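You operate a simulated robot arm through the tools that you are given. There is no shell and no other tool. Be economical: measure what you need, move in short steps, check, and stop when the job is done.

You run a simulated two-armed robot. Do the job below in one go: nothing can be reset, and whatever is moved stays where it is left.

## Task
Take the red rubber plug from the middle shelf of the steel rack and leave it on the lower shelf of the battery bench. Take the scrap tin and put it on top of the battery on the middle shelf of the steel rack. Take the black box from the brown table and leave it on the green table. Open the left drawer. Do these in any order.

The check looks at the end state, three seconds after you hand in, the way a careful person would. Anything else that was tipped, shoved, dropped, spilled or broken makes it a failure.

## Robot
Two 7-joint arms with fingered hands on one trunk, on a base that drives. Base frame: it is fixed to the floor where the robot stands at the start and does not move with it; the origin is under the middle of the robot, x ahead of it, y to its left, z up. Units: mm, rad, N and s.
The left shoulder is at the start at [30, 170, 1247], the right one opposite. With the tool pointing down near the work surface each hand reaches from about 260 to 740 mm from the robot's upright axis, wherever it stands, measured 20 degrees to its own side. Places, roughly: battery [500, -500, 1000]; black box [-6000, 250, 1000]; green table [-3700, 300, 900]; left drawer [-6500, -6300, 700]; lower shelf of the battery bench [500, -1500, 300]; rubber plug [500, -250, 1000]; scrap tin [500, 0, 1000]. Payload 4 kg a hand.
Tool frame (each hand has its own): the origin (TCP) lies between the finger pads and is the grasp point; the fingertips stand 26 mm ahead of it; z points along the fingers, y is the line along which they close. Largest opening 132 mm; the body of the gripper starts 73 mm behind the TCP. The gripper is a hand of 4 fingers: y runs from the thumb to the fingers, the wrist lies at [0, 0, -224] in the tool frame, and closing takes about 1.5 s.
Orientation is that of the tool frame in the base frame, as [roll, pitch, yaw] about the fixed x, y, z axes, in that order (R = Rz(yaw) Ry(pitch) Rx(roll)). With the fingers straight down and closing along the base's y, the tool's x points along the base's -x, its y along +y and its z along -z.

## Interface
- The arms move only by the tool servo_tool. It takes "left_rows", "right_rows" or both (then of equal length, played together; a hand with none holds still); each is a list of rows, each an object (a shift or turn left out is 0, a gripper value left out holds the last) with "slide": the shift along the tool's x, y, z in cm, a list of three; "delta_rot": the turn, a rotation vector about the tool's x, y, z in rad, a list of three; "fingers": the gripper command, from -1 (fully open) to 1 (shut), values between in proportion. In form: [{"slide": [x, y, z], "delta_rot": [wx, wy, wz], "fingers": fingers}, ...]. A call has 1 to 10 rows; each row is the pose to reach, as a shift and turn from the pose commanded when the call began, along the tool's axes at that moment. Each row takes 0.2 s and may step no farther than 50 mm and 0.15 rad from the row before; otherwise, or with a gripper value out of range, the whole call is refused. Where a pose cannot be reached the arm comes as near as it can. A force on the tool above 40 N (or 10 N above the force at the start of the call, whichever is more), or a blocked arm, ends the call early, and 0.2 s more pass. The fingers move at their own pace (about 45 mm/s each) and stop on an object; they squeeze with about 23 N. The grip force told is the motor's: it shows also when the fingers shut on nothing. Time passes only in rows, and 0.2 s behind the last, so rows that repeat a pose let the fingers close. It gives the time, the measured TCP pose, the force on the tool (base axes), the opening and the grip force at its end, in the units of the frame above (readings bear some noise), with the torque about the TCP (base axes, N m) and any sound that the robot's microphone picked up.
- Cameras (640 x 400 px; columns grow to the right, rows downward): "scene" is now at [97.5, -50.3, 1426.8]; the picture's right is [-0.56, -0.83, 0.00], its down [-0.42, 0.29, -0.86] and it looks along [0.71, -0.48, -0.51] (base axes); focal length 270 px, centre (320, 200). "left" rides on the left gripper at [-69, 2, -97] in its tool frame; the picture's right is [-0.02, -1.00, 0.00], its down [0.82, -0.02, -0.58] and it looks along [0.58, -0.01, 0.82] (tool axes); focal length 270 px, centre (320, 200). "right" rides on the right gripper at [68, 2, -97] in its tool frame; the picture's right is [-0.03, 1.00, 0.00], its down [-0.82, -0.02, -0.58] and it looks along [-0.58, -0.01, 0.82] (tool axes); focal length 270 px, centre (320, 200). There is no depth. A picture from a camera that has moved, and an enlarged one, comes with that camera's place and axes in the base frame and with its lens.
- get_image(camera): a new picture of that camera. The clock stands still meanwhile.
- lift_body(by): slides the trunk up (or, below 0, down) by that many mm; the arms and the scene camera ride with it, the base frame stays. It gives what a move gives, with no picture.
- drive_base(legs): drives the robot by 1 to 6 legs, each [ahead, turn to the left] in mm and rad, along the robot's own axes; the way and the turn of a leg run together, so that a leg with both is an arc; at most 1500 mm and 3.142 rad a leg. The arms and the cameras ride along, it lands a little off, and it stops where it bumps. It gives what a move gives.
- set_grasp(shape, hand): the hand has 4 fingers and takes this shape, open, in about a second: jaw (thumb against the fingers, like two jaws); tri (thumb and two fingers); tip (a fingertip pinch); poke (one finger out to press); point (the index stretched); flat (the hand flat); cup (the hand cupped); fist (a fist). The gripper value then closes the fingers along that shape, each until it touches; the sizes above hold for jaw. It gives what a move gives, with no picture.
- head_to(pan, tilt): turns the head with the scene camera to pan (to the left, within 1.501 rad either way) and tilt (down, from -0.506 to 1.204), counted from straight ahead of the robot. It gives what a move gives.
- inspect(camera, box): a new picture of the part [left, top, right, bottom] of that camera's present view, enlarged. The clock stands still meanwhile.
- sign_off(): hands the job in; it is judged then, once.

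Work in short steps. Places have to be worked out from the pictures, the camera data and where the tool is seen: move nearer, look again, correct. Check each grasp and each placing, and mend what went wrong. You have 165 turns and 130 pictures in all, those below and enlarged ones among them. Open the grippers and draw the arms clear of the work before you hand the job in, unless the task says otherwise; then end with one line.

The tools are called after "Emit:" as name(argument=value, ...) on one line, values as JSON. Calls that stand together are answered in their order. servo_tool: Moves the arms, as the interface text tells. Its arguments: {"type":"object","properties":{"left_rows":{"type":"array","items":{"type":"object","properties":{"slide":{"type":"array","items":{"type":"number"}},"delta_rot":{"type":"array","items":{"type":"number"}},"fingers":{"type":"number"}}}},"right_rows":{"type":"array","items":{"type":"object","properties":{"slide":{"type":"array","items":{"type":"number"}},"delta_rot":{"type":"array","items":{"type":"number"}},"fingers":{"type":"number"}}}}},"required":[]} The other tools are called the same way: lift_body (by) slides the trunk up or down; set_grasp (shape, hand) gives the hand a shape; drive_base (legs) drives the base; head_to (pan, tilt) turns the head that bears the scene camera; get_image (camera) takes a picture; inspect (camera, box) takes an enlarged picture of a part of a camera's view; sign_off () hands the job in.

At the start:

```text
time: 0.0
left_tool_pos: [469.9, -38.4, 1242.0]
left_tcp_rot: [-3.141, 0.002, -3.137]
left_wrist_force: [0.2, -0.8, 0.3]
left_ft_torque: [0.0, -0.05, -0.03]
left_width: 132.0
left_grip_force: 0.0
left_shape: jaw
right_tool_pos: [305.0, -360.4, 1185.9]
right_tcp_rot: [-3.141, -0.001, -3.136]
right_wrist_force: [-0.4, 0.7, -0.3]
right_ft_torque: [0.0, -0.01, 0.02]
right_width: 132.0
right_grip_force: 0.1
right_shape: jaw
trunk travel left (down, up): [-475.0, 280.0]
robot x, y, heading: [-2.3, -1.4, 0.005]
head pan, tilt: [-0.6, 0.538]
```

scene: 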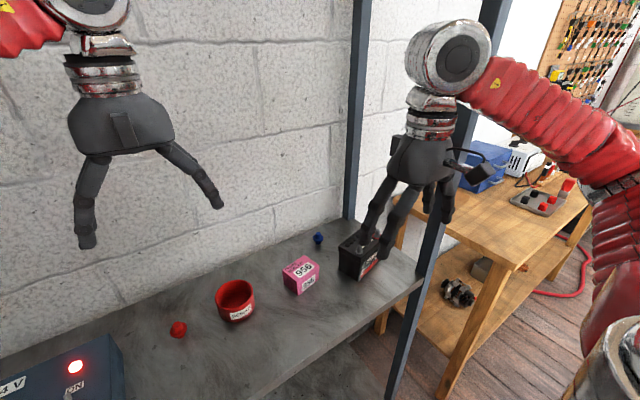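
right: 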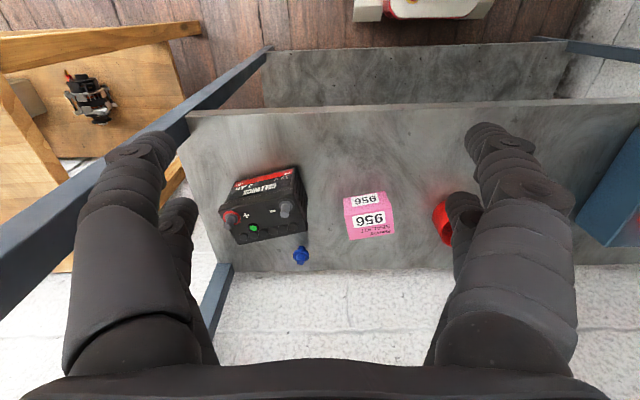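
left: 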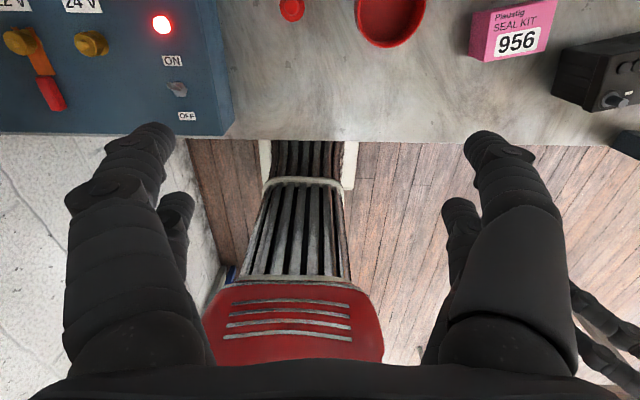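

The scene shows a small red thing, a red labelled tin, a pink box, a blue plug and the battery on the shelf. I'll enlarge to identify them.

Emit:
inspect(camera="scene", box=[130, 210, 430, 400])

Emit:
inspect(camera="left", box=[200, 0, 640, 160])

Emit:
inspect(camera="scene", box=[380, 100, 640, 330])

```text
2.11 times, centred on (280, 305) of scene
camera zoom: at [97.5, -50.3, 1426.8], right [-0.56, -0.83, 0.0], down [-0.42, 0.29, -0.86], along [0.71, -0.48, -0.51], focal length 569 px, centre (404, -21)
```

zoom: 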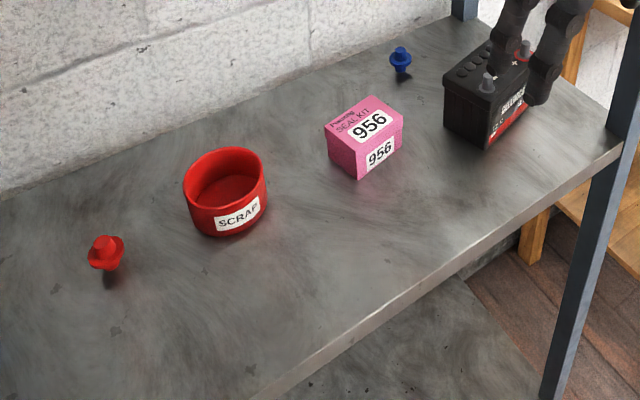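

```text
1.45 times, centred on (420, 80) of left
camera zoom: at [537.7, -40.0, 1339.7], right [0.03, -1.0, 0.0], down [-0.82, -0.02, 0.58], along [-0.58, -0.02, -0.82], focal length 393 px, centre (174, 374)
```

zoom: 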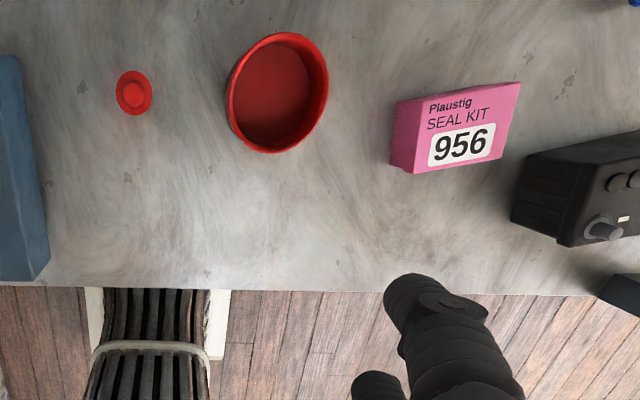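

```text
1.74 times, centred on (510, 215) of scene
camera zoom: at [97.5, -50.3, 1426.8], right [-0.56, -0.83, 0.0], down [-0.42, 0.29, -0.86], along [0.71, -0.48, -0.51], focal length 470 px, centre (-10, 174)
```

zoom: 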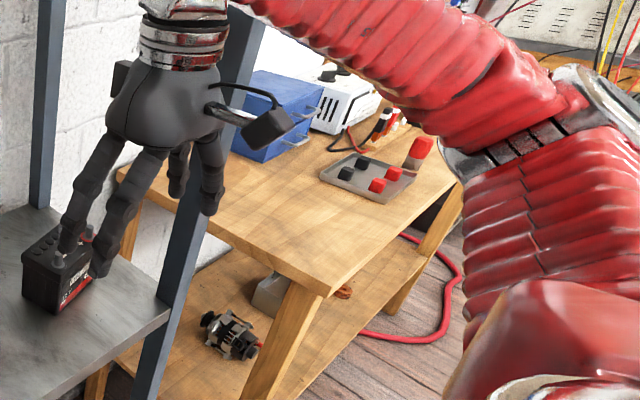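

The plug is the red one at about [539,-5,~920], the tin at about [510,-115], beside the blue charger. I move the left hand over the plug, half open, and look again.

Emit:
servo_tool(left_rows=[{"slide": [-2.5, 1, 3.5], "fingers": 0}, {"slide": [-5, 2, 7]}, {"slide": [-7, 3, 9]}, {"slide": [-7, 3, 9]}])

Emit:
get_image(camera="left")

Emit:
head_to(pan=0.0, tilt=0.75)

Emit:
get_image(camera="scene")

```text
time: 1.0
left_tool_pos: [539.2, -12.4, 1154.0]
left_tcp_rot: [3.142, 0.0, -3.137]
left_wrist_force: [0.8, 0.6, -0.2]
left_ft_torque: [-0.03, 0.01, -0.01]
left_width: 66.6
left_grip_force: 0.1
left_shape: jaw
right_tool_pos: [303.4, -360.1, 1186.1]
right_tcp_rot: [-3.141, 0.0, -3.136]
right_wrist_force: [-0.1, -1.1, -0.6]
right_ft_torque: [0.0, -0.06, -0.01]
right_width: 131.9
right_grip_force: 0.1
right_shape: jaw
trunk travel left (down, up): [-475.0, 280.0]
robot x, y, heading: [-0.2, -0.1, 0.005]
head pan, tilt: [-0.6, 0.538]
```

```text
123 pictures are left
camera left: at [606.9, -10.4, 1251.3], right [0.03, -1.0, 0.0], down [-0.82, -0.02, 0.58], along [-0.58, -0.02, -0.82], focal length 270 px, centre (320, 200)
```

left: 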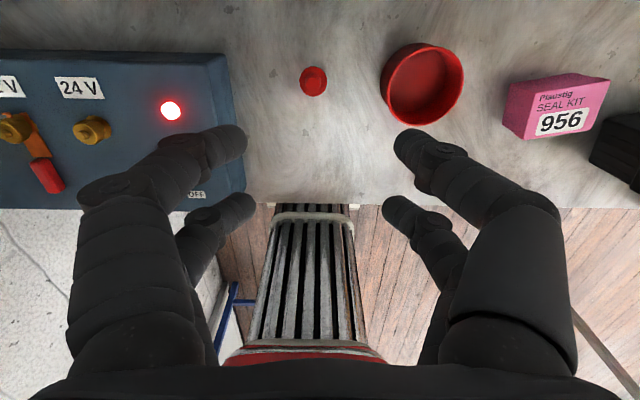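

```text
time: 2.0
left_tool_pos: [539.1, -11.4, 1154.4]
left_tcp_rot: [3.141, 0.001, -3.135]
left_wrist_force: [-0.7, 0.0, -0.6]
left_ft_torque: [-0.01, 0.01, 0.0]
left_width: 66.6
left_grip_force: 0.0
left_shape: jaw
right_tool_pos: [304.3, -359.1, 1185.6]
right_tcp_rot: [-3.141, 0.0, -3.136]
right_wrist_force: [0.5, -0.3, -0.3]
right_ft_torque: [0.04, 0.0, -0.02]
right_width: 131.9
right_grip_force: 0.0
right_shape: jaw
trunk travel left (down, up): [-475.0, 280.0]
robot x, y, heading: [2.1, -3.4, -0.002]
head pan, tilt: [0.0, 0.75]
```

```text
122 pictures are left
camera scene: at [106.1, 0.5, 1408.3], right [0.0, -1.0, 0.0], down [-0.68, 0.0, -0.73], along [0.73, 0.0, -0.68], focal length 270 px, centre (320, 200)
```

scene: 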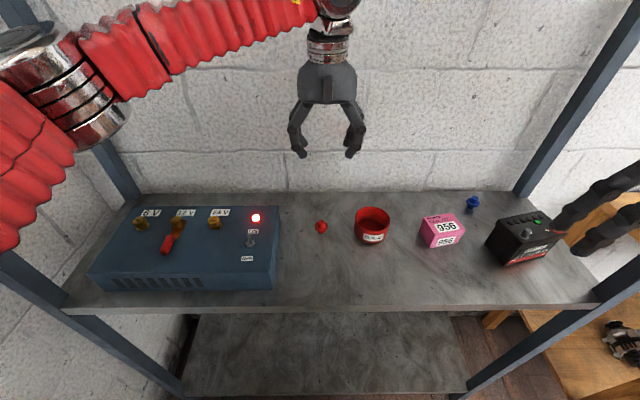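

Triangulated plug ≈ [538, -4, 913]; charger edge y≈95, tin edge y≈-81. I descend the left hand to about 955 and look.

Emit:
servo_tool(left_rows=[{"slide": [0, 0.4, 5]}, {"slide": [0, 0.7, 10]}, {"slide": [0, 0.7, 15]}, {"slide": [0, 0.7, 19.5]}, {"slide": [0, 0.7, 19.5]}])

Emit:
get_image(camera="left")

Emit:
inspect(camera="scene", box=[240, 160, 420, 272])

```text
refused: row 1 steps farther than a row can; nothing moved
```

```text
121 pictures are left
camera left: at [607.1, -10.3, 1251.4], right [0.03, -1.0, 0.0], down [-0.82, -0.02, 0.58], along [-0.58, -0.02, -0.82], focal length 270 px, centre (320, 200)
```

left: 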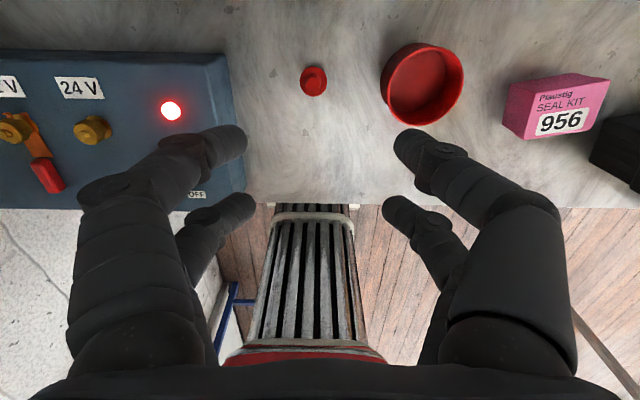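

```text
3.56 times, centred on (330, 216) of scene
camera zoom: at [106.1, 0.5, 1408.3], right [0.0, -1.0, 0.0], down [-0.68, 0.0, -0.73], along [0.73, 0.0, -0.68], focal length 961 px, centre (284, 143)
```

zoom: 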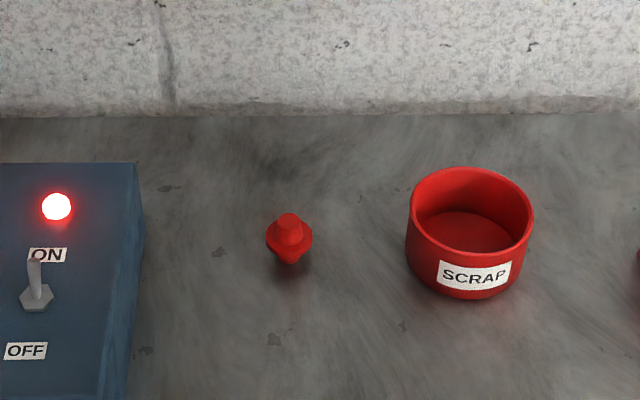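

Step was slightly too large. The shelf top is about z≈893; I redo the descent with smaller steps to about TCP 960.

Emit:
servo_tool(left_rows=[{"slide": [0, 0.4, 4.8]}, {"slide": [0, 0.7, 9.6]}, {"slide": [0, 0.7, 14.4]}, {"slide": [0, 0.7, 19.2]}, {"slide": [0, 0.7, 19.4]}])

Emit:
get_image(camera="left")

Emit:
inspect(camera="scene", box=[240, 160, 420, 272])

```text
time: 3.2
left_tool_pos: [540.0, -5.0, 959.7]
left_tcp_rot: [-3.14, 0.0, -3.138]
left_wrist_force: [1.5, 1.0, 0.3]
left_ft_torque: [0.01, 0.02, 0.01]
left_width: 66.5
left_grip_force: 0.1
left_shape: jaw
right_tool_pos: [304.3, -359.8, 1186.8]
right_tcp_rot: [-3.141, 0.001, -3.135]
right_wrist_force: [0.4, 0.3, -0.5]
right_ft_torque: [-0.03, -0.04, -0.03]
right_width: 132.0
right_grip_force: 0.0
right_shape: jaw
trunk travel left (down, up): [-475.0, 280.0]
robot x, y, heading: [-0.1, 0.0, 0.001]
head pan, tilt: [0.0, 0.75]
```

```text
119 pictures are left
camera left: at [607.9, -4.2, 1057.0], right [0.03, -1.0, 0.0], down [-0.82, -0.02, 0.58], along [-0.58, -0.02, -0.82], focal length 270 px, centre (320, 200)
```

left: 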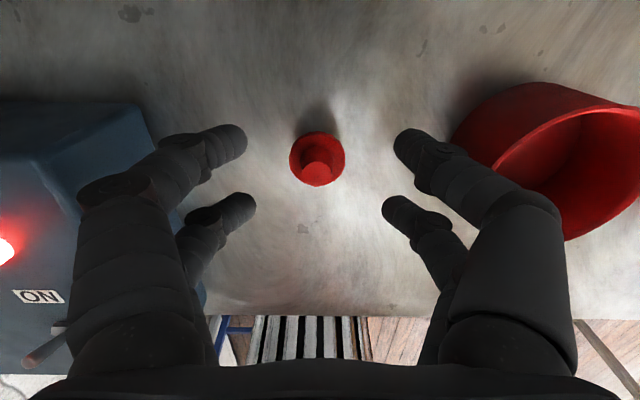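

```text
3.56 times, centred on (330, 216) of scene
camera zoom: at [105.8, 0.5, 1408.4], right [0.0, -1.0, 0.0], down [-0.68, 0.0, -0.73], along [0.73, 0.0, -0.68], focal length 961 px, centre (284, 143)
```

zoom: 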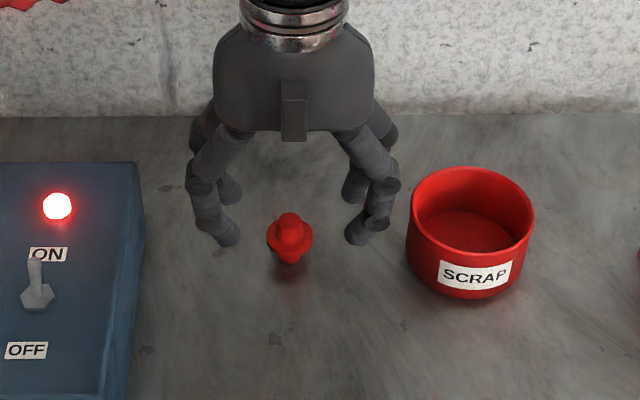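

Plug lies at ≈[536,-5], centred between the fingers. I go down to TCP ≈924 and close.

Emit:
servo_tool(left_rows=[{"slide": [0.3, 0, 2]}, {"slide": [0.3, 0, 3.6]}, {"slide": [0.3, 0, 3.6], "fingers": 1}, {"slide": [0.3, 0, 3.6]}, {"slide": [0.3, 0, 3.6]}, {"slide": [0.3, 0, 3.6]}, {"slide": [0.3, 0, 3.6]}, {"slide": [0.3, 0, 3.6]}])

Emit:
inspect(camera="scene", box=[240, 160, 420, 272])

```text
time: 5.0
left_tool_pos: [534.0, -4.2, 922.9]
left_tcp_rot: [3.14, -0.002, -3.139]
left_wrist_force: [-0.9, 2.7, 9.3]
left_ft_torque: [0.21, -0.16, 0.09]
left_width: 5.1
left_grip_force: 23.8
left_shape: jaw
right_tool_pos: [301.8, -360.3, 1187.3]
right_tcp_rot: [-3.14, 0.0, -3.138]
right_wrist_force: [-0.1, 0.2, 0.0]
right_ft_torque: [0.0, -0.01, 0.01]
right_width: 131.9
right_grip_force: 0.1
right_shape: jaw
trunk travel left (down, up): [-475.0, 280.0]
robot x, y, heading: [1.7, -1.6, 0.001]
head pan, tilt: [0.0, 0.75]
```

```text
3.56 times, centred on (330, 216) of scene
camera zoom: at [104.9, 0.8, 1408.2], right [0.0, -1.0, 0.0], down [-0.68, 0.0, -0.73], along [0.73, 0.0, -0.68], focal length 961 px, centre (284, 143)
```

zoom: 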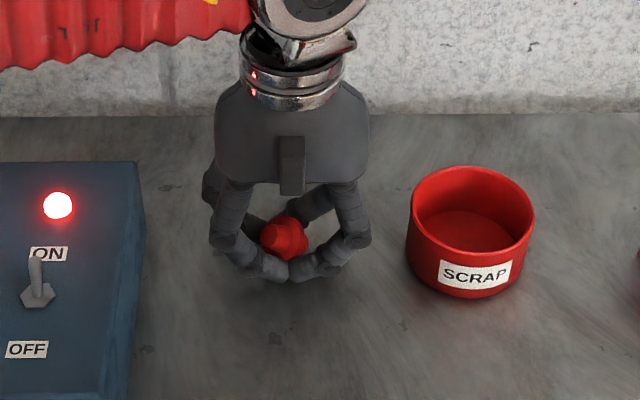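

The front finger pair closed in front of the plug; unclear whether it's held. I check the left camera.

Emit:
get_image(camera="left")

```text
116 pictures are left
camera left: at [603.0, -3.1, 1019.2], right [0.03, -1.0, 0.0], down [-0.81, -0.03, 0.58], along [-0.58, -0.02, -0.82], focal length 270 px, centre (320, 200)
```

left: 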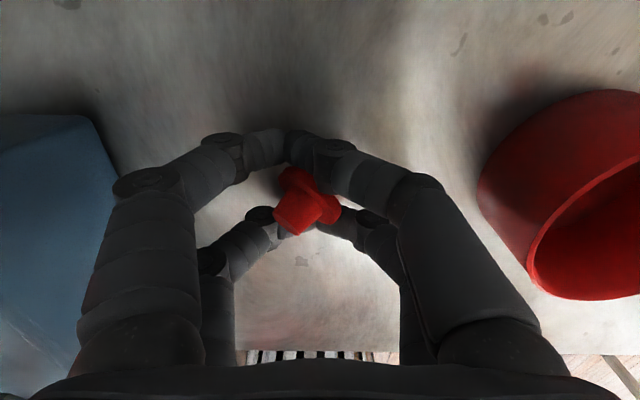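

The plug is only caged and tilted. I open gently, raise, and change to the fingertip-pinch shape.

Emit:
servo_tool(left_rows=[{"fingers": 0}, {"slide": [0, 0, 0]}, {"slide": [0, 0, 0]}, {"slide": [0, 0, 0]}, {"slide": [0, 0, -3]}, {"slide": [0, 0, -7]}, {"slide": [0, 0, -10]}])

Emit:
set_grasp(shape="tip", hand="left")

Emit:
get_image(camera="left")

Emit:
inspect(camera="scene", box=[240, 160, 420, 272])

```text
time: 6.6
left_tool_pos: [535.2, -3.1, 1022.0]
left_tcp_rot: [3.139, 0.0, -3.135]
left_wrist_force: [-1.1, 0.3, 0.3]
left_ft_torque: [-0.01, 0.0, 0.02]
left_width: 65.5
left_grip_force: 0.1
left_shape: jaw
right_tool_pos: [304.2, -359.3, 1186.6]
right_tcp_rot: [-3.141, -0.001, -3.138]
right_wrist_force: [0.1, 0.5, -0.6]
right_ft_torque: [0.0, -0.02, -0.01]
right_width: 131.9
right_grip_force: 0.1
right_shape: jaw
trunk travel left (down, up): [-475.0, 280.0]
robot x, y, heading: [-0.6, -6.3, 0.001]
head pan, tilt: [0.0, 0.75]
```

```text
time: 7.5
left_tool_pos: [534.4, -2.5, 1022.8]
left_tcp_rot: [-3.141, -0.001, -3.136]
left_wrist_force: [0.2, -0.5, 0.2]
left_ft_torque: [-0.05, -0.02, 0.01]
left_width: 131.7
left_grip_force: 0.0
left_shape: tip
right_tool_pos: [303.8, -358.9, 1185.4]
right_tcp_rot: [-3.14, -0.001, -3.136]
right_wrist_force: [-1.1, 0.4, 0.3]
right_ft_torque: [0.02, -0.04, -0.02]
right_width: 131.9
right_grip_force: 0.0
right_shape: jaw
trunk travel left (down, up): [-475.0, 280.0]
robot x, y, heading: [0.2, -1.1, -0.001]
head pan, tilt: [0.0, 0.75]
```

```text
115 pictures are left
camera left: at [602.7, -1.8, 1119.1], right [0.03, -1.0, 0.0], down [-0.82, -0.02, 0.58], along [-0.58, -0.02, -0.82], focal length 270 px, centre (320, 200)
```

left: 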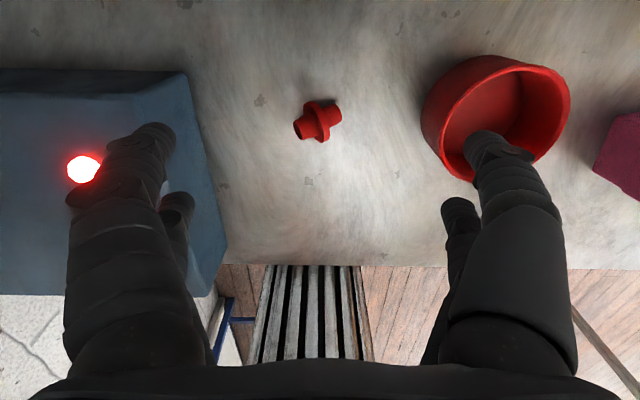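

```text
3.56 times, centred on (330, 216) of scene
camera zoom: at [106.0, 0.5, 1408.3], right [0.0, -1.0, 0.0], down [-0.68, 0.0, -0.73], along [0.73, 0.0, -0.68], focal length 961 px, centre (284, 143)
```

zoom: 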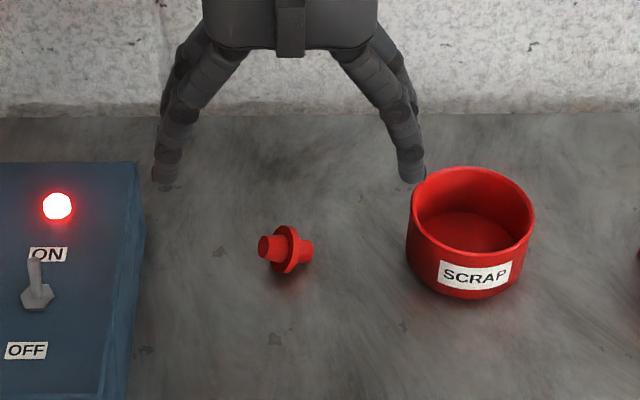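

The plug now lies on its side at about [531,-3], axis nearly along y. I test how the tip pinch closes in the air.

Emit:
servo_tool(left_rows=[{"fingers": 0.6}, {}, {}, {}, {}, {}])

Emit:
get_image(camera="left")

Emit:
inspect(camera="scene", box=[240, 160, 420, 272])

```text
time: 8.9
left_tool_pos: [534.0, -2.8, 1022.7]
left_tcp_rot: [3.141, 0.0, -3.136]
left_wrist_force: [0.5, 0.1, -0.2]
left_ft_torque: [0.0, -0.03, 0.02]
left_width: 26.9
left_grip_force: 0.2
left_shape: tip
right_tool_pos: [303.5, -359.3, 1185.8]
right_tcp_rot: [-3.141, 0.001, -3.136]
right_wrist_force: [0.4, 0.1, -0.1]
right_ft_torque: [0.03, -0.02, 0.04]
right_width: 131.7
right_grip_force: 0.0
right_shape: jaw
trunk travel left (down, up): [-475.0, 280.0]
robot x, y, heading: [1.3, 2.0, 0.003]
head pan, tilt: [0.0, 0.75]
```

```text
113 pictures are left
camera left: at [602.7, -1.9, 1119.3], right [0.03, -1.0, 0.0], down [-0.82, -0.02, 0.58], along [-0.58, -0.02, -0.82], focal length 270 px, centre (320, 200)
```

left: 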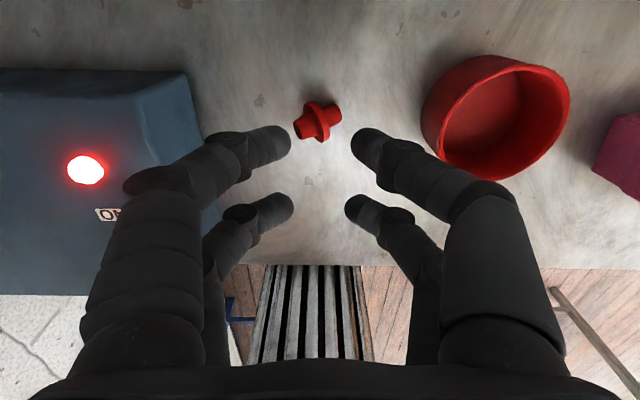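

```text
3.56 times, centred on (330, 216) of scene
camera zoom: at [106.1, 0.5, 1408.3], right [0.0, -1.0, 0.0], down [-0.68, 0.0, -0.73], along [0.73, 0.0, -0.68], focal length 961 px, centre (284, 143)
```

zoom: 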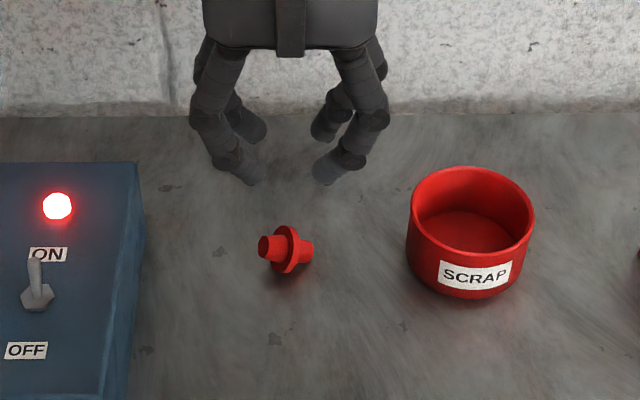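

The tip shape closes the same two finger pairs (±19 mm in tool x). Best is to turn the hand ~74° so both pairs straddle the flange across the plug's axis. I rotate about tool z.

Emit:
servo_tool(left_rows=[{"delta_rot": [0, 0, 0.143], "fingers": 0}, {"delta_rot": [0, 0, 0.286]}, {"delta_rot": [0, 0, 0.429]}, {"delta_rot": [0, 0, 0.572]}, {"delta_rot": [0, 0, 0.715]}, {"delta_rot": [0, 0, 0.858]}, {"delta_rot": [0, 0, 1.0]}, {"delta_rot": [0, 0, 1.143]}, {"delta_rot": [0, 0, 1.286]}, {"delta_rot": [0, 0, 1.286]}])

Emit:
get_image(camera="left")

Emit:
inspect(camera="scene", box=[240, 160, 420, 272])

```text
time: 11.1
left_tool_pos: [537.1, -2.8, 1023.8]
left_tcp_rot: [-3.141, 0.001, 1.86]
left_wrist_force: [0.1, -0.2, 0.0]
left_ft_torque: [0.01, 0.03, -0.01]
left_width: 65.1
left_grip_force: 0.1
left_shape: tip
right_tool_pos: [304.4, -359.3, 1185.8]
right_tcp_rot: [-3.141, 0.001, -3.136]
right_wrist_force: [0.2, 0.6, 0.4]
right_ft_torque: [-0.01, -0.02, 0.0]
right_width: 131.9
right_grip_force: 0.1
right_shape: jaw
trunk travel left (down, up): [-475.0, 280.0]
robot x, y, heading: [2.0, 1.5, 0.006]
head pan, tilt: [0.0, 0.75]
```

```text
111 pictures are left
camera left: at [556.9, -69.7, 1120.3], right [-0.95, -0.31, 0.0], down [-0.25, 0.78, 0.58], along [-0.18, 0.55, -0.82], focal length 270 px, centre (320, 200)
```

left: 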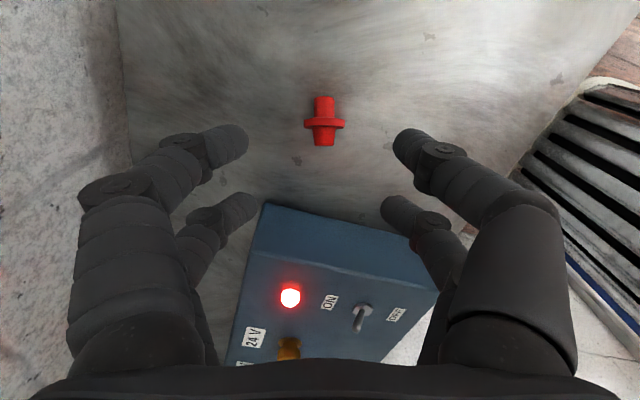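

```text
3.56 times, centred on (330, 216) of scene
camera zoom: at [106.1, 0.5, 1408.3], right [0.0, -1.0, 0.0], down [-0.68, 0.0, -0.73], along [0.73, 0.0, -0.68], focal length 961 px, centre (284, 143)
```

zoom: 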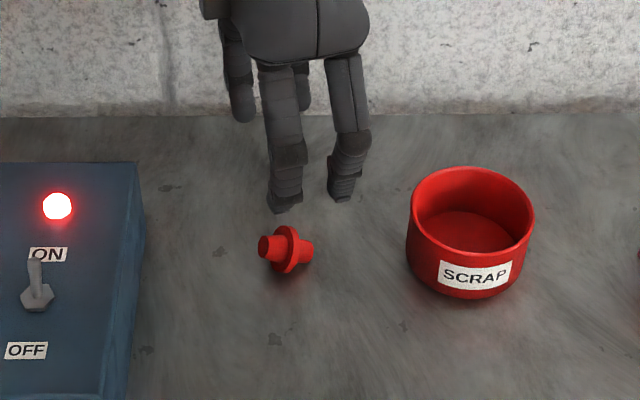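

Well aligned now; flange centre ≈[531,-1]. I shift the small offset and go down to TCP ≈922, then close.

Emit:
servo_tool(left_rows=[{"slide": [0.37, -0.57, 4]}, {"slide": [0.37, -0.57, 8]}, {"slide": [0.37, -0.57, 10.2]}, {"slide": [0.37, -0.57, 10.2]}, {"slide": [0.37, -0.57, 10.2], "fingers": 1}, {"slide": [0.37, -0.57, 10.2]}, {"slide": [0.37, -0.57, 10.2]}, {"slide": [0.37, -0.57, 10.2]}, {"slide": [0.37, -0.57, 10.2]}, {"slide": [0.37, -0.57, 10.2]}])

Emit:
get_image(camera="left")

```text
time: 13.3
left_tool_pos: [528.9, -0.9, 923.1]
left_tcp_rot: [3.141, -0.001, 1.861]
left_wrist_force: [-3.4, -2.9, 13.9]
left_ft_torque: [-0.28, 0.13, -0.07]
left_width: 12.4
left_grip_force: 22.7
left_shape: tip
right_tool_pos: [302.7, -360.1, 1187.0]
right_tcp_rot: [3.14, 0.001, -3.137]
right_wrist_force: [0.3, -0.9, 1.0]
right_ft_torque: [0.03, -0.03, 0.02]
right_width: 131.9
right_grip_force: 0.0
right_shape: jaw
trunk travel left (down, up): [-475.0, 280.0]
robot x, y, heading: [1.0, 0.8, 0.004]
head pan, tilt: [0.0, 0.75]
```

```text
109 pictures are left
camera left: at [549.4, -67.6, 1020.1], right [-0.95, -0.31, 0.0], down [-0.25, 0.78, 0.58], along [-0.18, 0.55, -0.82], focal length 270 px, centre (320, 200)
```

left: 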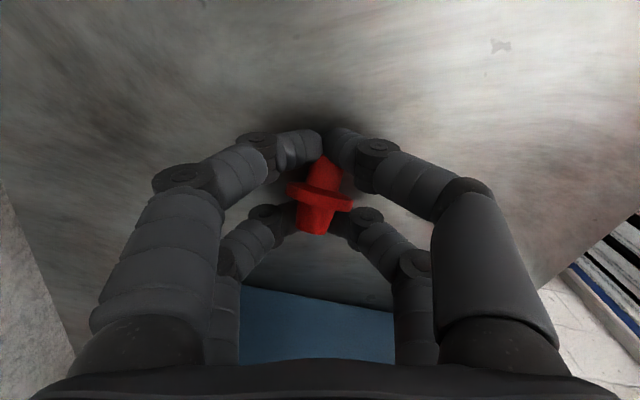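

Now the plug is held by both pairs (width 12). I lift it and check.

Emit:
servo_tool(left_rows=[{"slide": [0, 0, -2]}, {"slide": [0, 0, -5]}, {"slide": [0, 0, -10]}, {"slide": [0, 0, -14]}, {"slide": [0, 0, -14]}])

Emit:
get_image(camera="left")

Emit:
get_image(camera="scene")

```text
time: 14.5
left_tool_pos: [531.3, -0.1, 1061.7]
left_tcp_rot: [3.14, 0.0, 1.861]
left_wrist_force: [-0.5, 0.2, -0.3]
left_ft_torque: [-0.01, -0.01, 0.0]
left_width: 10.6
left_grip_force: 23.0
left_shape: tip
right_tool_pos: [303.9, -359.0, 1187.0]
right_tcp_rot: [3.141, -0.002, -3.136]
right_wrist_force: [-0.8, -0.2, 0.1]
right_ft_torque: [0.06, 0.0, 0.02]
right_width: 132.1
right_grip_force: 0.0
right_shape: jaw
trunk travel left (down, up): [-475.0, 280.0]
robot x, y, heading: [0.7, -0.9, -0.005]
head pan, tilt: [0.0, 0.75]
```

```text
108 pictures are left
camera left: at [552.3, -66.6, 1158.4], right [-0.95, -0.31, 0.0], down [-0.25, 0.78, 0.58], along [-0.18, 0.55, -0.82], focal length 270 px, centre (320, 200)
```

left: 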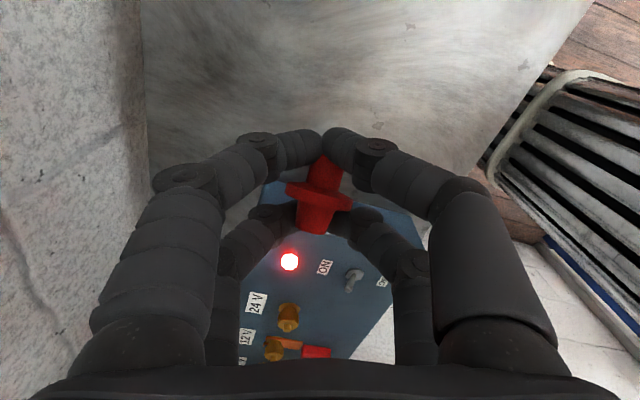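

```text
107 pictures are left
camera scene: at [106.5, 0.6, 1408.2], right [0.0, -1.0, 0.0], down [-0.68, 0.0, -0.73], along [0.73, 0.0, -0.68], focal length 270 px, centre (320, 200)
```

scene: 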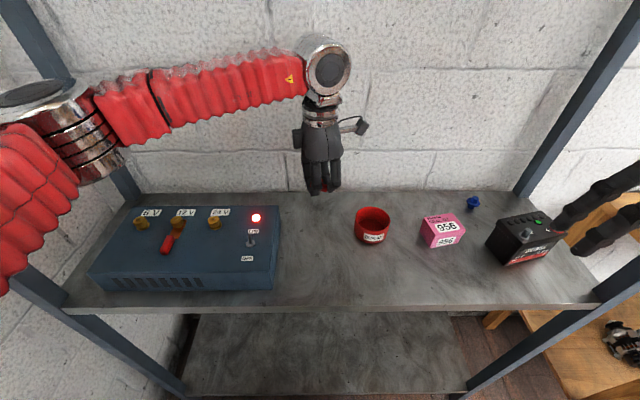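

Plug is held firmly. I carry the left hand aside over the charger and bring the right hand above the tin for a look.

Emit:
servo_tool(left_rows=[{"slide": [2.5, -1, -1.5]}, {"slide": [6, -2.5, -3.5]}, {"slide": [9.5, -4.2, -5.5]}, {"slide": [13, -6, -7.5]}, {"slide": [16, -7.5, -9]}, {"slide": [18, -8.3, -9]}, {"slide": [18, -8.3, -9]}, {"slide": [18, -8.3, -9]}, {"slide": [18, -8.3, -9]}], right_rows=[{"slide": [-2.5, 2.9, 0.5]}, {"slide": [-5, 5.8, 1]}, {"slide": [-7.5, 8.6, 2]}, {"slide": [-10, 11.5, 3]}, {"slide": [-12.6, 14.5, 4]}, {"slide": [-15.2, 17.5, 5]}, {"slide": [-17.9, 20.6, 6]}, {"slide": [-20.6, 23.7, 7]}, {"slide": [-20.6, 23.7, 7]}])

Emit:
get_image(camera="right")

Emit:
get_image(camera="scene")

Emit:
inspect(camera="scene", box=[330, 180, 570, 300])

```text
time: 16.5
left_tool_pos: [398.8, 144.4, 1151.1]
left_tcp_rot: [3.141, 0.0, 1.861]
left_wrist_force: [-0.8, -0.5, 0.2]
left_ft_torque: [0.0, -0.02, 0.01]
left_width: 10.5
left_grip_force: 23.5
left_shape: tip
right_tool_pos: [508.7, -122.9, 1115.7]
right_tcp_rot: [-3.14, -0.001, -3.138]
right_wrist_force: [-0.2, -0.4, -0.2]
right_ft_torque: [0.01, -0.03, -0.01]
right_width: 132.2
right_grip_force: 0.0
right_shape: jaw
trunk travel left (down, up): [-475.0, 280.0]
robot x, y, heading: [4.1, 1.2, 0.002]
head pan, tilt: [0.0, 0.75]
```

```text
106 pictures are left
camera right: at [441.0, -121.4, 1212.5], right [0.02, 1.0, 0.0], down [0.82, -0.02, 0.58], along [0.58, -0.01, -0.82], focal length 270 px, centre (320, 200)
```

right: 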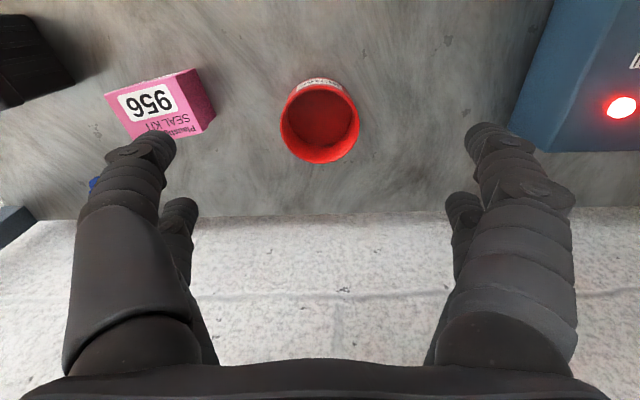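

```text
105 pictures are left
camera scene: at [105.6, -0.3, 1408.4], right [0.0, -1.0, 0.0], down [-0.68, 0.0, -0.73], along [0.73, 0.0, -0.68], focal length 270 px, centre (320, 200)
```

scene: 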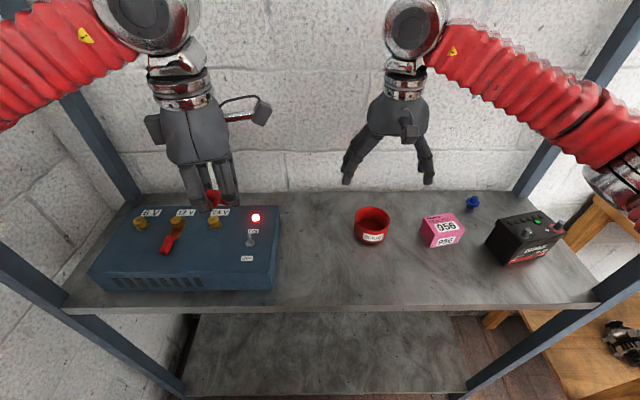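

```text
2.67 times, centred on (450, 240) of scene
camera zoom: at [105.6, -0.3, 1408.4], right [0.0, -1.0, 0.0], down [-0.68, 0.0, -0.73], along [0.73, 0.0, -0.68], focal length 721 px, centre (-27, 93)
```

zoom: 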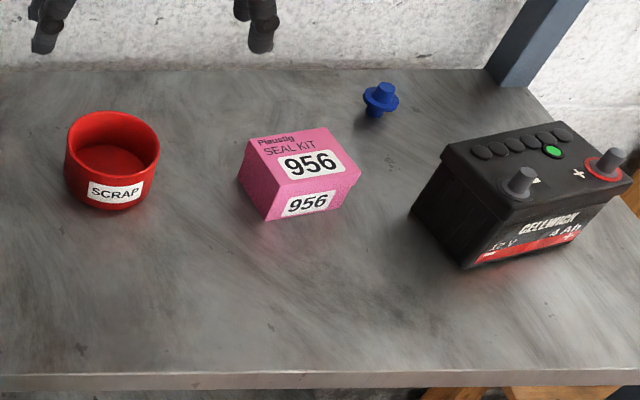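

Triangulated: tin rim centre ≈[532,-122,950], ~80 mm wide; battery lid ≈z 975, tin must go behind/between the terminals. I descend on the tin gripping high (TCP ≈950) so the fingertips later clear the terminals; stop first at 985 to verify.

Emit:
servo_tool(right_rows=[{"slide": [-1, 0.1, 4], "fingers": -0.5}, {"slide": [-2.3, 0.1, 8]}, {"slide": [-2.3, 0.1, 12]}, {"slide": [-2.3, 0.1, 13]}, {"slide": [-2.3, 0.1, 13]}])

Emit:
get_image(camera="right")

Emit:
inspect(camera="scene", box=[330, 150, 490, 260])

```text
time: 17.7
left_tool_pos: [398.1, 144.5, 1152.2]
left_tcp_rot: [3.141, 0.0, 1.86]
left_wrist_force: [0.9, 0.4, 0.0]
left_ft_torque: [-0.01, 0.03, -0.02]
left_width: 10.6
left_grip_force: 23.4
left_shape: tip
right_tool_pos: [532.3, -121.0, 985.4]
right_tcp_rot: [-3.141, -0.002, -3.136]
right_wrist_force: [-0.7, 0.4, -0.2]
right_ft_torque: [0.01, -0.01, 0.02]
right_width: 99.4
right_grip_force: 0.1
right_shape: jaw
trunk travel left (down, up): [-475.0, 280.0]
robot x, y, heading: [1.8, 2.6, 0.0]
head pan, tilt: [0.0, 0.75]
```

```text
103 pictures are left
camera right: at [463.9, -119.3, 1082.1], right [0.02, 1.0, 0.0], down [0.82, -0.02, 0.58], along [0.58, -0.01, -0.82], focal length 270 px, centre (320, 200)
```

right: 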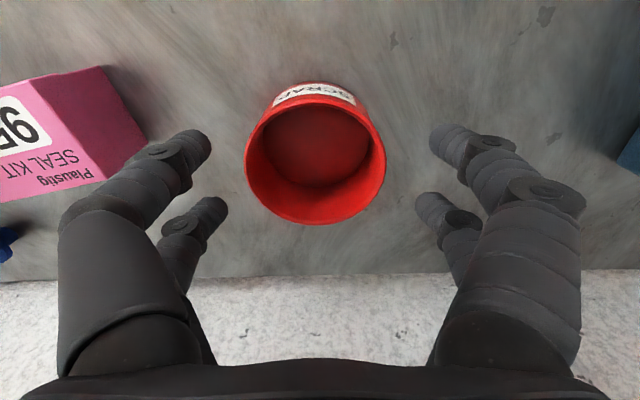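

```text
3.64 times, centred on (410, 205) of scene
camera zoom: at [106.3, 0.5, 1408.3], right [0.0, -1.0, 0.0], down [-0.68, 0.0, -0.73], along [0.73, 0.0, -0.68], focal length 983 px, centre (-7, 182)
```

zoom: 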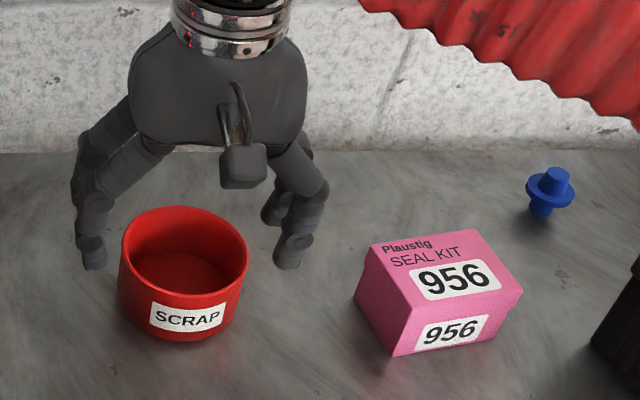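

Tin centre ≈[530,-122]; aligned. I lower to TCP ≈951 and close on the tin.

Emit:
servo_tool(right_rows=[{"slide": [0.2, -0.1, 2]}, {"slide": [0.2, -0.1, 3.4]}, {"slide": [0.2, -0.1, 3.4], "fingers": 1}, {"slide": [0.2, -0.1, 3.4]}, {"slide": [0.2, -0.1, 3.4]}, {"slide": [0.2, -0.1, 3.4]}, {"slide": [0.2, -0.1, 3.4]}])

Emit:
get_image(camera="right")

```text
time: 19.3
left_tool_pos: [398.5, 145.6, 1151.0]
left_tcp_rot: [3.142, 0.0, 1.86]
left_wrist_force: [0.7, -0.7, 0.2]
left_ft_torque: [-0.02, 0.0, 0.03]
left_width: 10.5
left_grip_force: 23.2
left_shape: tip
right_tool_pos: [528.8, -121.8, 951.6]
right_tcp_rot: [3.14, -0.002, -3.136]
right_wrist_force: [0.3, 0.0, -0.3]
right_ft_torque: [0.0, 0.04, 0.0]
right_width: 57.0
right_grip_force: 23.0
right_shape: jaw
trunk travel left (down, up): [-475.0, 280.0]
robot x, y, heading: [1.6, -1.4, 0.002]
head pan, tilt: [0.0, 0.75]
```

```text
101 pictures are left
camera right: at [461.6, -120.9, 1048.5], right [0.02, 1.0, 0.0], down [0.82, -0.02, 0.58], along [0.58, -0.01, -0.82], focal length 270 px, centre (320, 200)
```

right: 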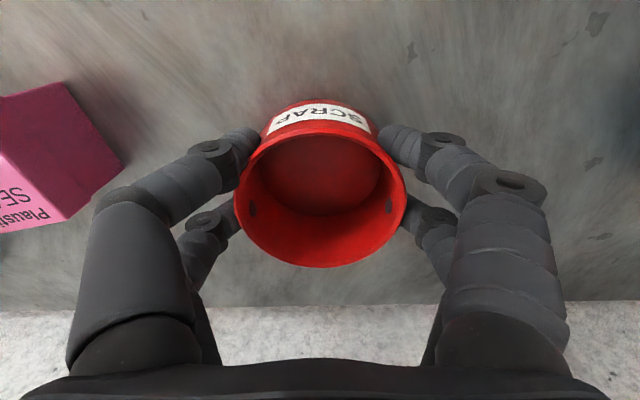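

Gripped (width 57, 23 N). Lift and verify.

Emit:
servo_tool(right_rows=[{"slide": [0, 0, -2]}, {"slide": [0, 0, -5]}, {"slide": [0, 0, -9]}, {"slide": [0, 0, -13]}, {"slide": [0, 0, -13]}])

Emit:
get_image(camera="right")

Emit:
get_image(camera="scene")

```text
time: 20.5
left_tool_pos: [398.9, 145.0, 1151.9]
left_tcp_rot: [3.141, 0.001, 1.862]
left_wrist_force: [0.3, 0.2, 0.0]
left_ft_torque: [-0.01, 0.04, 0.04]
left_width: 10.2
left_grip_force: 23.1
left_shape: tip
right_tool_pos: [531.6, -121.3, 1082.1]
right_tcp_rot: [3.141, -0.001, -3.137]
right_wrist_force: [0.6, -0.1, -0.4]
right_ft_torque: [0.0, 0.0, 0.02]
right_width: 56.9
right_grip_force: 23.2
right_shape: jaw
trunk travel left (down, up): [-475.0, 280.0]
robot x, y, heading: [-1.5, 3.5, 0.001]
head pan, tilt: [0.0, 0.75]
```

```text
100 pictures are left
camera right: at [463.7, -119.9, 1178.5], right [0.02, 1.0, 0.0], down [0.82, -0.02, 0.58], along [0.58, -0.01, -0.82], focal length 270 px, centre (320, 200)
```

right: 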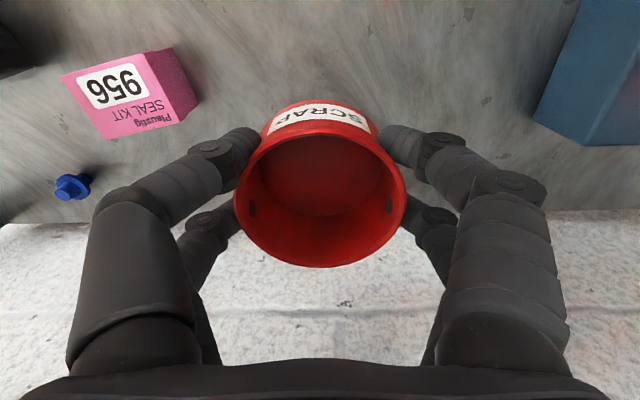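

```text
99 pictures are left
camera scene: at [106.6, 0.4, 1408.2], right [0.0, -1.0, 0.0], down [-0.68, 0.0, -0.73], along [0.73, 0.0, -0.68], focal length 270 px, centre (320, 200)
```

scene: 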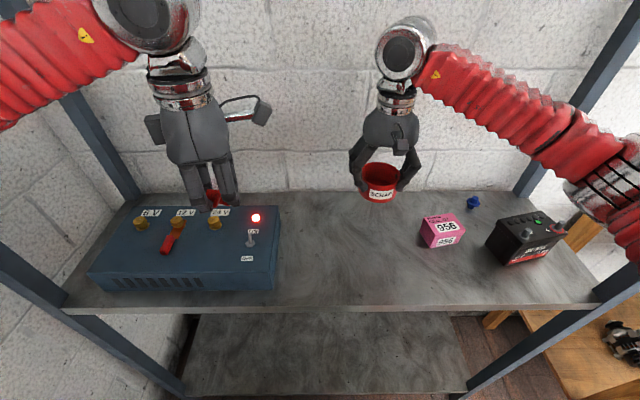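

Tin held upright. I carry it toward the battery and look at the terminals again.

Emit:
servo_tool(right_rows=[{"slide": [0.5, -3, -2]}, {"slide": [1, -7, -4]}, {"slide": [1.5, -11.5, -5]}, {"slide": [2, -16, -5]}, {"slide": [2.5, -20, -5]}, {"slide": [3, -22, -5]}, {"slide": [3, -22, -5]}])

Emit:
get_image(camera="right")

Emit:
inspect(camera="scene", box=[460, 180, 590, 280])

```text
time: 22.1
left_tool_pos: [399.0, 145.4, 1151.5]
left_tcp_rot: [3.141, 0.0, 1.86]
left_wrist_force: [-0.7, -0.2, -0.6]
left_ft_torque: [-0.02, -0.02, 0.01]
left_width: 10.9
left_grip_force: 23.1
left_shape: tip
right_tool_pos: [499.4, -341.8, 1133.0]
right_tcp_rot: [3.141, -0.001, -3.137]
right_wrist_force: [0.4, -0.2, -0.9]
right_ft_torque: [0.01, 0.02, 0.03]
right_width: 56.8
right_grip_force: 23.2
right_shape: jaw
trunk travel left (down, up): [-475.0, 280.0]
robot x, y, heading: [0.2, -0.1, -0.001]
head pan, tilt: [0.0, 0.75]
```

```text
98 pictures are left
camera right: at [430.8, -340.1, 1228.8], right [0.02, 1.0, 0.0], down [0.82, -0.02, 0.58], along [0.58, -0.01, -0.82], focal length 270 px, centre (320, 200)
```

right: 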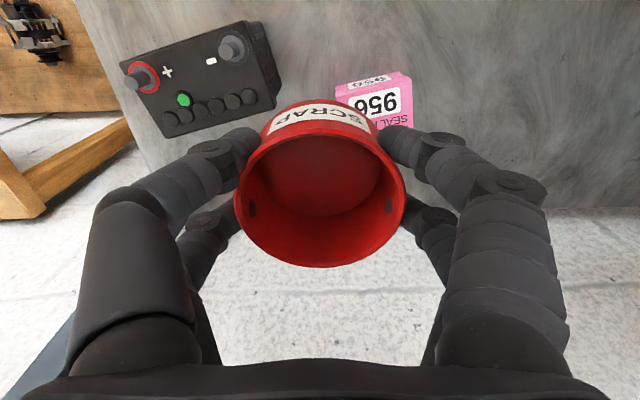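

```text
4.00 times, centred on (525, 230) of scene
camera zoom: at [106.5, 0.7, 1408.2], right [0.0, -1.0, 0.0], down [-0.68, 0.0, -0.73], along [0.73, 0.0, -0.68], focal length 1081 px, centre (-500, 80)
```

zoom: 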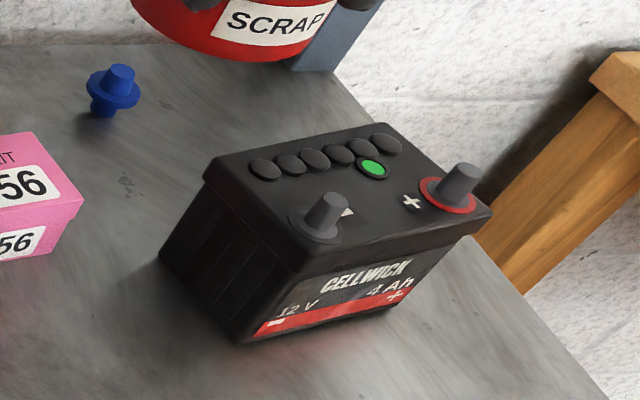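

From both views: lid z≈986, terminals at ≈[453,-408] and [475,-490] (tops ≈1010), back edge 50 mm behind their line. Tin centre should go to ≈[493,-441]; it sits ~11 mm ahead of the TCP. I move above at z≈1085.

Emit:
servo_tool(right_rows=[{"slide": [0.6, -4, 0]}, {"slide": [1.2, -8, 0]}, {"slide": [1.7, -10, 2]}, {"slide": [1.7, -10, 4.8]}, {"slide": [1.7, -10, 4.8]}])

Emit:
get_image(camera="right")

Emit:
inspect(camera="scene", box=[440, 130, 600, 260])

```text
time: 23.3
left_tool_pos: [398.2, 144.6, 1151.5]
left_tcp_rot: [3.141, 0.001, 1.861]
left_wrist_force: [0.3, 0.6, -0.6]
left_ft_torque: [-0.01, 0.01, 0.03]
left_width: 10.6
left_grip_force: 23.3
left_shape: tip
right_tool_pos: [485.8, -441.3, 1084.0]
right_tcp_rot: [-3.141, 0.0, -3.136]
right_wrist_force: [0.1, 0.3, -1.6]
right_ft_torque: [0.03, 0.02, 0.02]
right_width: 57.1
right_grip_force: 23.4
right_shape: jaw
trunk travel left (down, up): [-475.0, 280.0]
robot x, y, heading: [4.5, -4.2, -0.0]
head pan, tilt: [0.0, 0.75]
```

```text
96 pictures are left
camera right: at [417.7, -440.7, 1181.1], right [0.02, 1.0, 0.0], down [0.82, -0.02, 0.58], along [0.58, -0.01, -0.82], focal length 270 px, centre (320, 200)
```

right: 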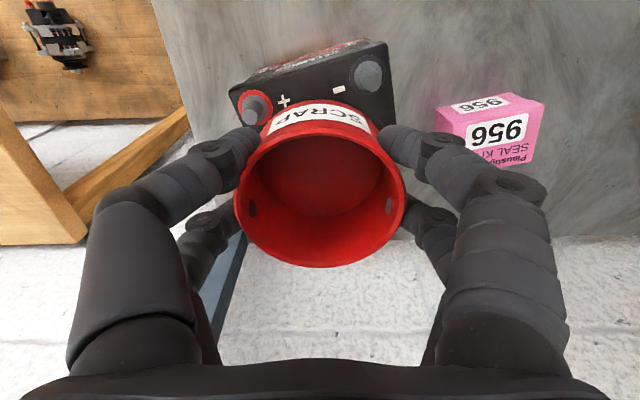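

```text
3.08 times, centred on (520, 195) of scene
camera zoom: at [106.0, 0.5, 1408.3], right [0.0, -1.0, 0.0], down [-0.68, 0.0, -0.73], along [0.73, 0.0, -0.68], focal length 832 px, centre (-295, 215)
```

zoom: 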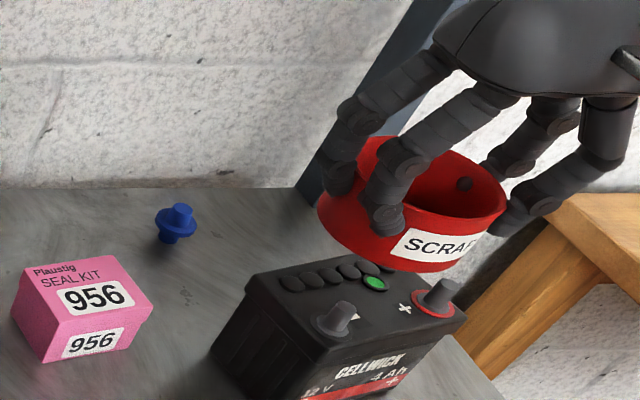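

Terminal positions confirmed. I shift 5 mm back toward me and lower to just above the lid, TCP ≈1054.

Emit:
servo_tool(right_rows=[{"slide": [0.5, 0, 1]}, {"slide": [0.5, 0, 2.2]}, {"slide": [0.5, 0, 3]}, {"slide": [0.5, 0, 3]}])

Emit:
get_image(camera="right")

Emit:
inspect(camera="scene", box=[440, 150, 600, 270])

```text
time: 24.3
left_tool_pos: [398.0, 145.2, 1150.9]
left_tcp_rot: [3.142, -0.001, 1.86]
left_wrist_force: [-0.5, 0.2, 0.5]
left_ft_torque: [0.02, -0.03, -0.02]
left_width: 10.7
left_grip_force: 23.1
left_shape: tip
right_tool_pos: [480.8, -442.3, 1053.4]
right_tcp_rot: [3.141, 0.0, -3.136]
right_wrist_force: [-1.3, 0.0, -0.6]
right_ft_torque: [-0.01, 0.03, -0.02]
right_width: 56.8
right_grip_force: 23.4
right_shape: jaw
trunk travel left (down, up): [-475.0, 280.0]
robot x, y, heading: [-4.0, -1.0, 0.001]
head pan, tilt: [0.0, 0.75]
```

```text
94 pictures are left
camera right: at [412.5, -440.5, 1150.7], right [0.02, 1.0, 0.0], down [0.82, -0.02, 0.58], along [0.58, -0.01, -0.82], focal length 270 px, centre (320, 200)
```

right: 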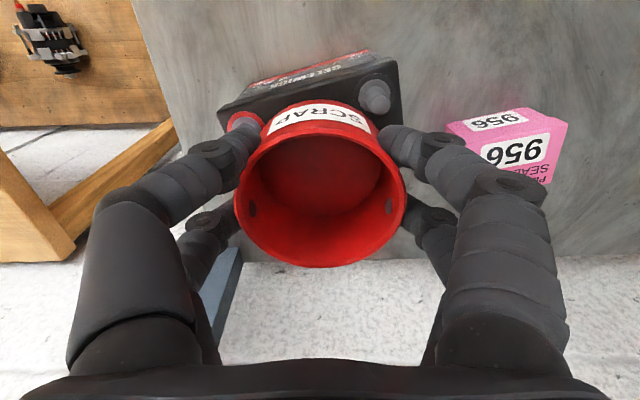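

```text
3.33 times, centred on (520, 210) of scene
camera zoom: at [106.3, 0.6, 1408.3], right [0.0, -1.0, 0.0], down [-0.68, 0.0, -0.73], along [0.73, 0.0, -0.68], focal length 901 px, centre (-347, 167)
```

zoom: 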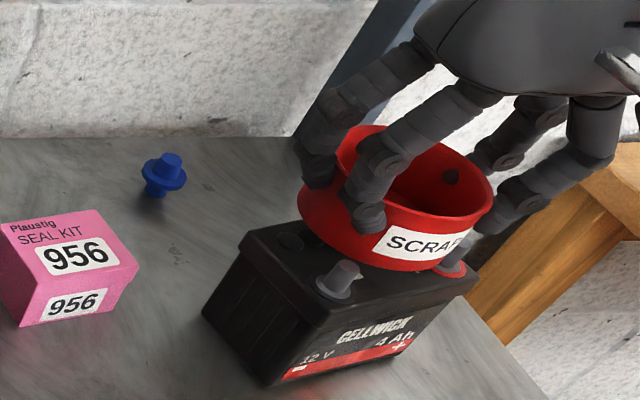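

Terminals are about equally distant from the tin. I shift 3 mm back and lower slowly for contact.

Emit:
servo_tool(right_rows=[{"slide": [-0.3, 0, 0]}, {"slide": [-0.3, 0, 0.2]}, {"slide": [-0.3, 0, 0.4]}, {"slide": [-0.3, 0, 0.4]}])

```text
time: 25.3
left_tool_pos: [397.4, 145.5, 1150.7]
left_tcp_rot: [3.141, 0.0, 1.86]
left_wrist_force: [0.5, 0.0, -0.7]
left_ft_torque: [-0.04, -0.02, -0.01]
left_width: 10.7
left_grip_force: 22.6
left_shape: tip
right_tool_pos: [481.7, -442.0, 1049.6]
right_tcp_rot: [-3.14, -0.001, -3.137]
right_wrist_force: [0.4, 0.1, -0.7]
right_ft_torque: [0.0, 0.01, -0.01]
right_width: 56.8
right_grip_force: 23.1
right_shape: jaw
trunk travel left (down, up): [-475.0, 280.0]
robot x, y, heading: [0.8, 0.1, -0.003]
head pan, tilt: [0.0, 0.75]
```

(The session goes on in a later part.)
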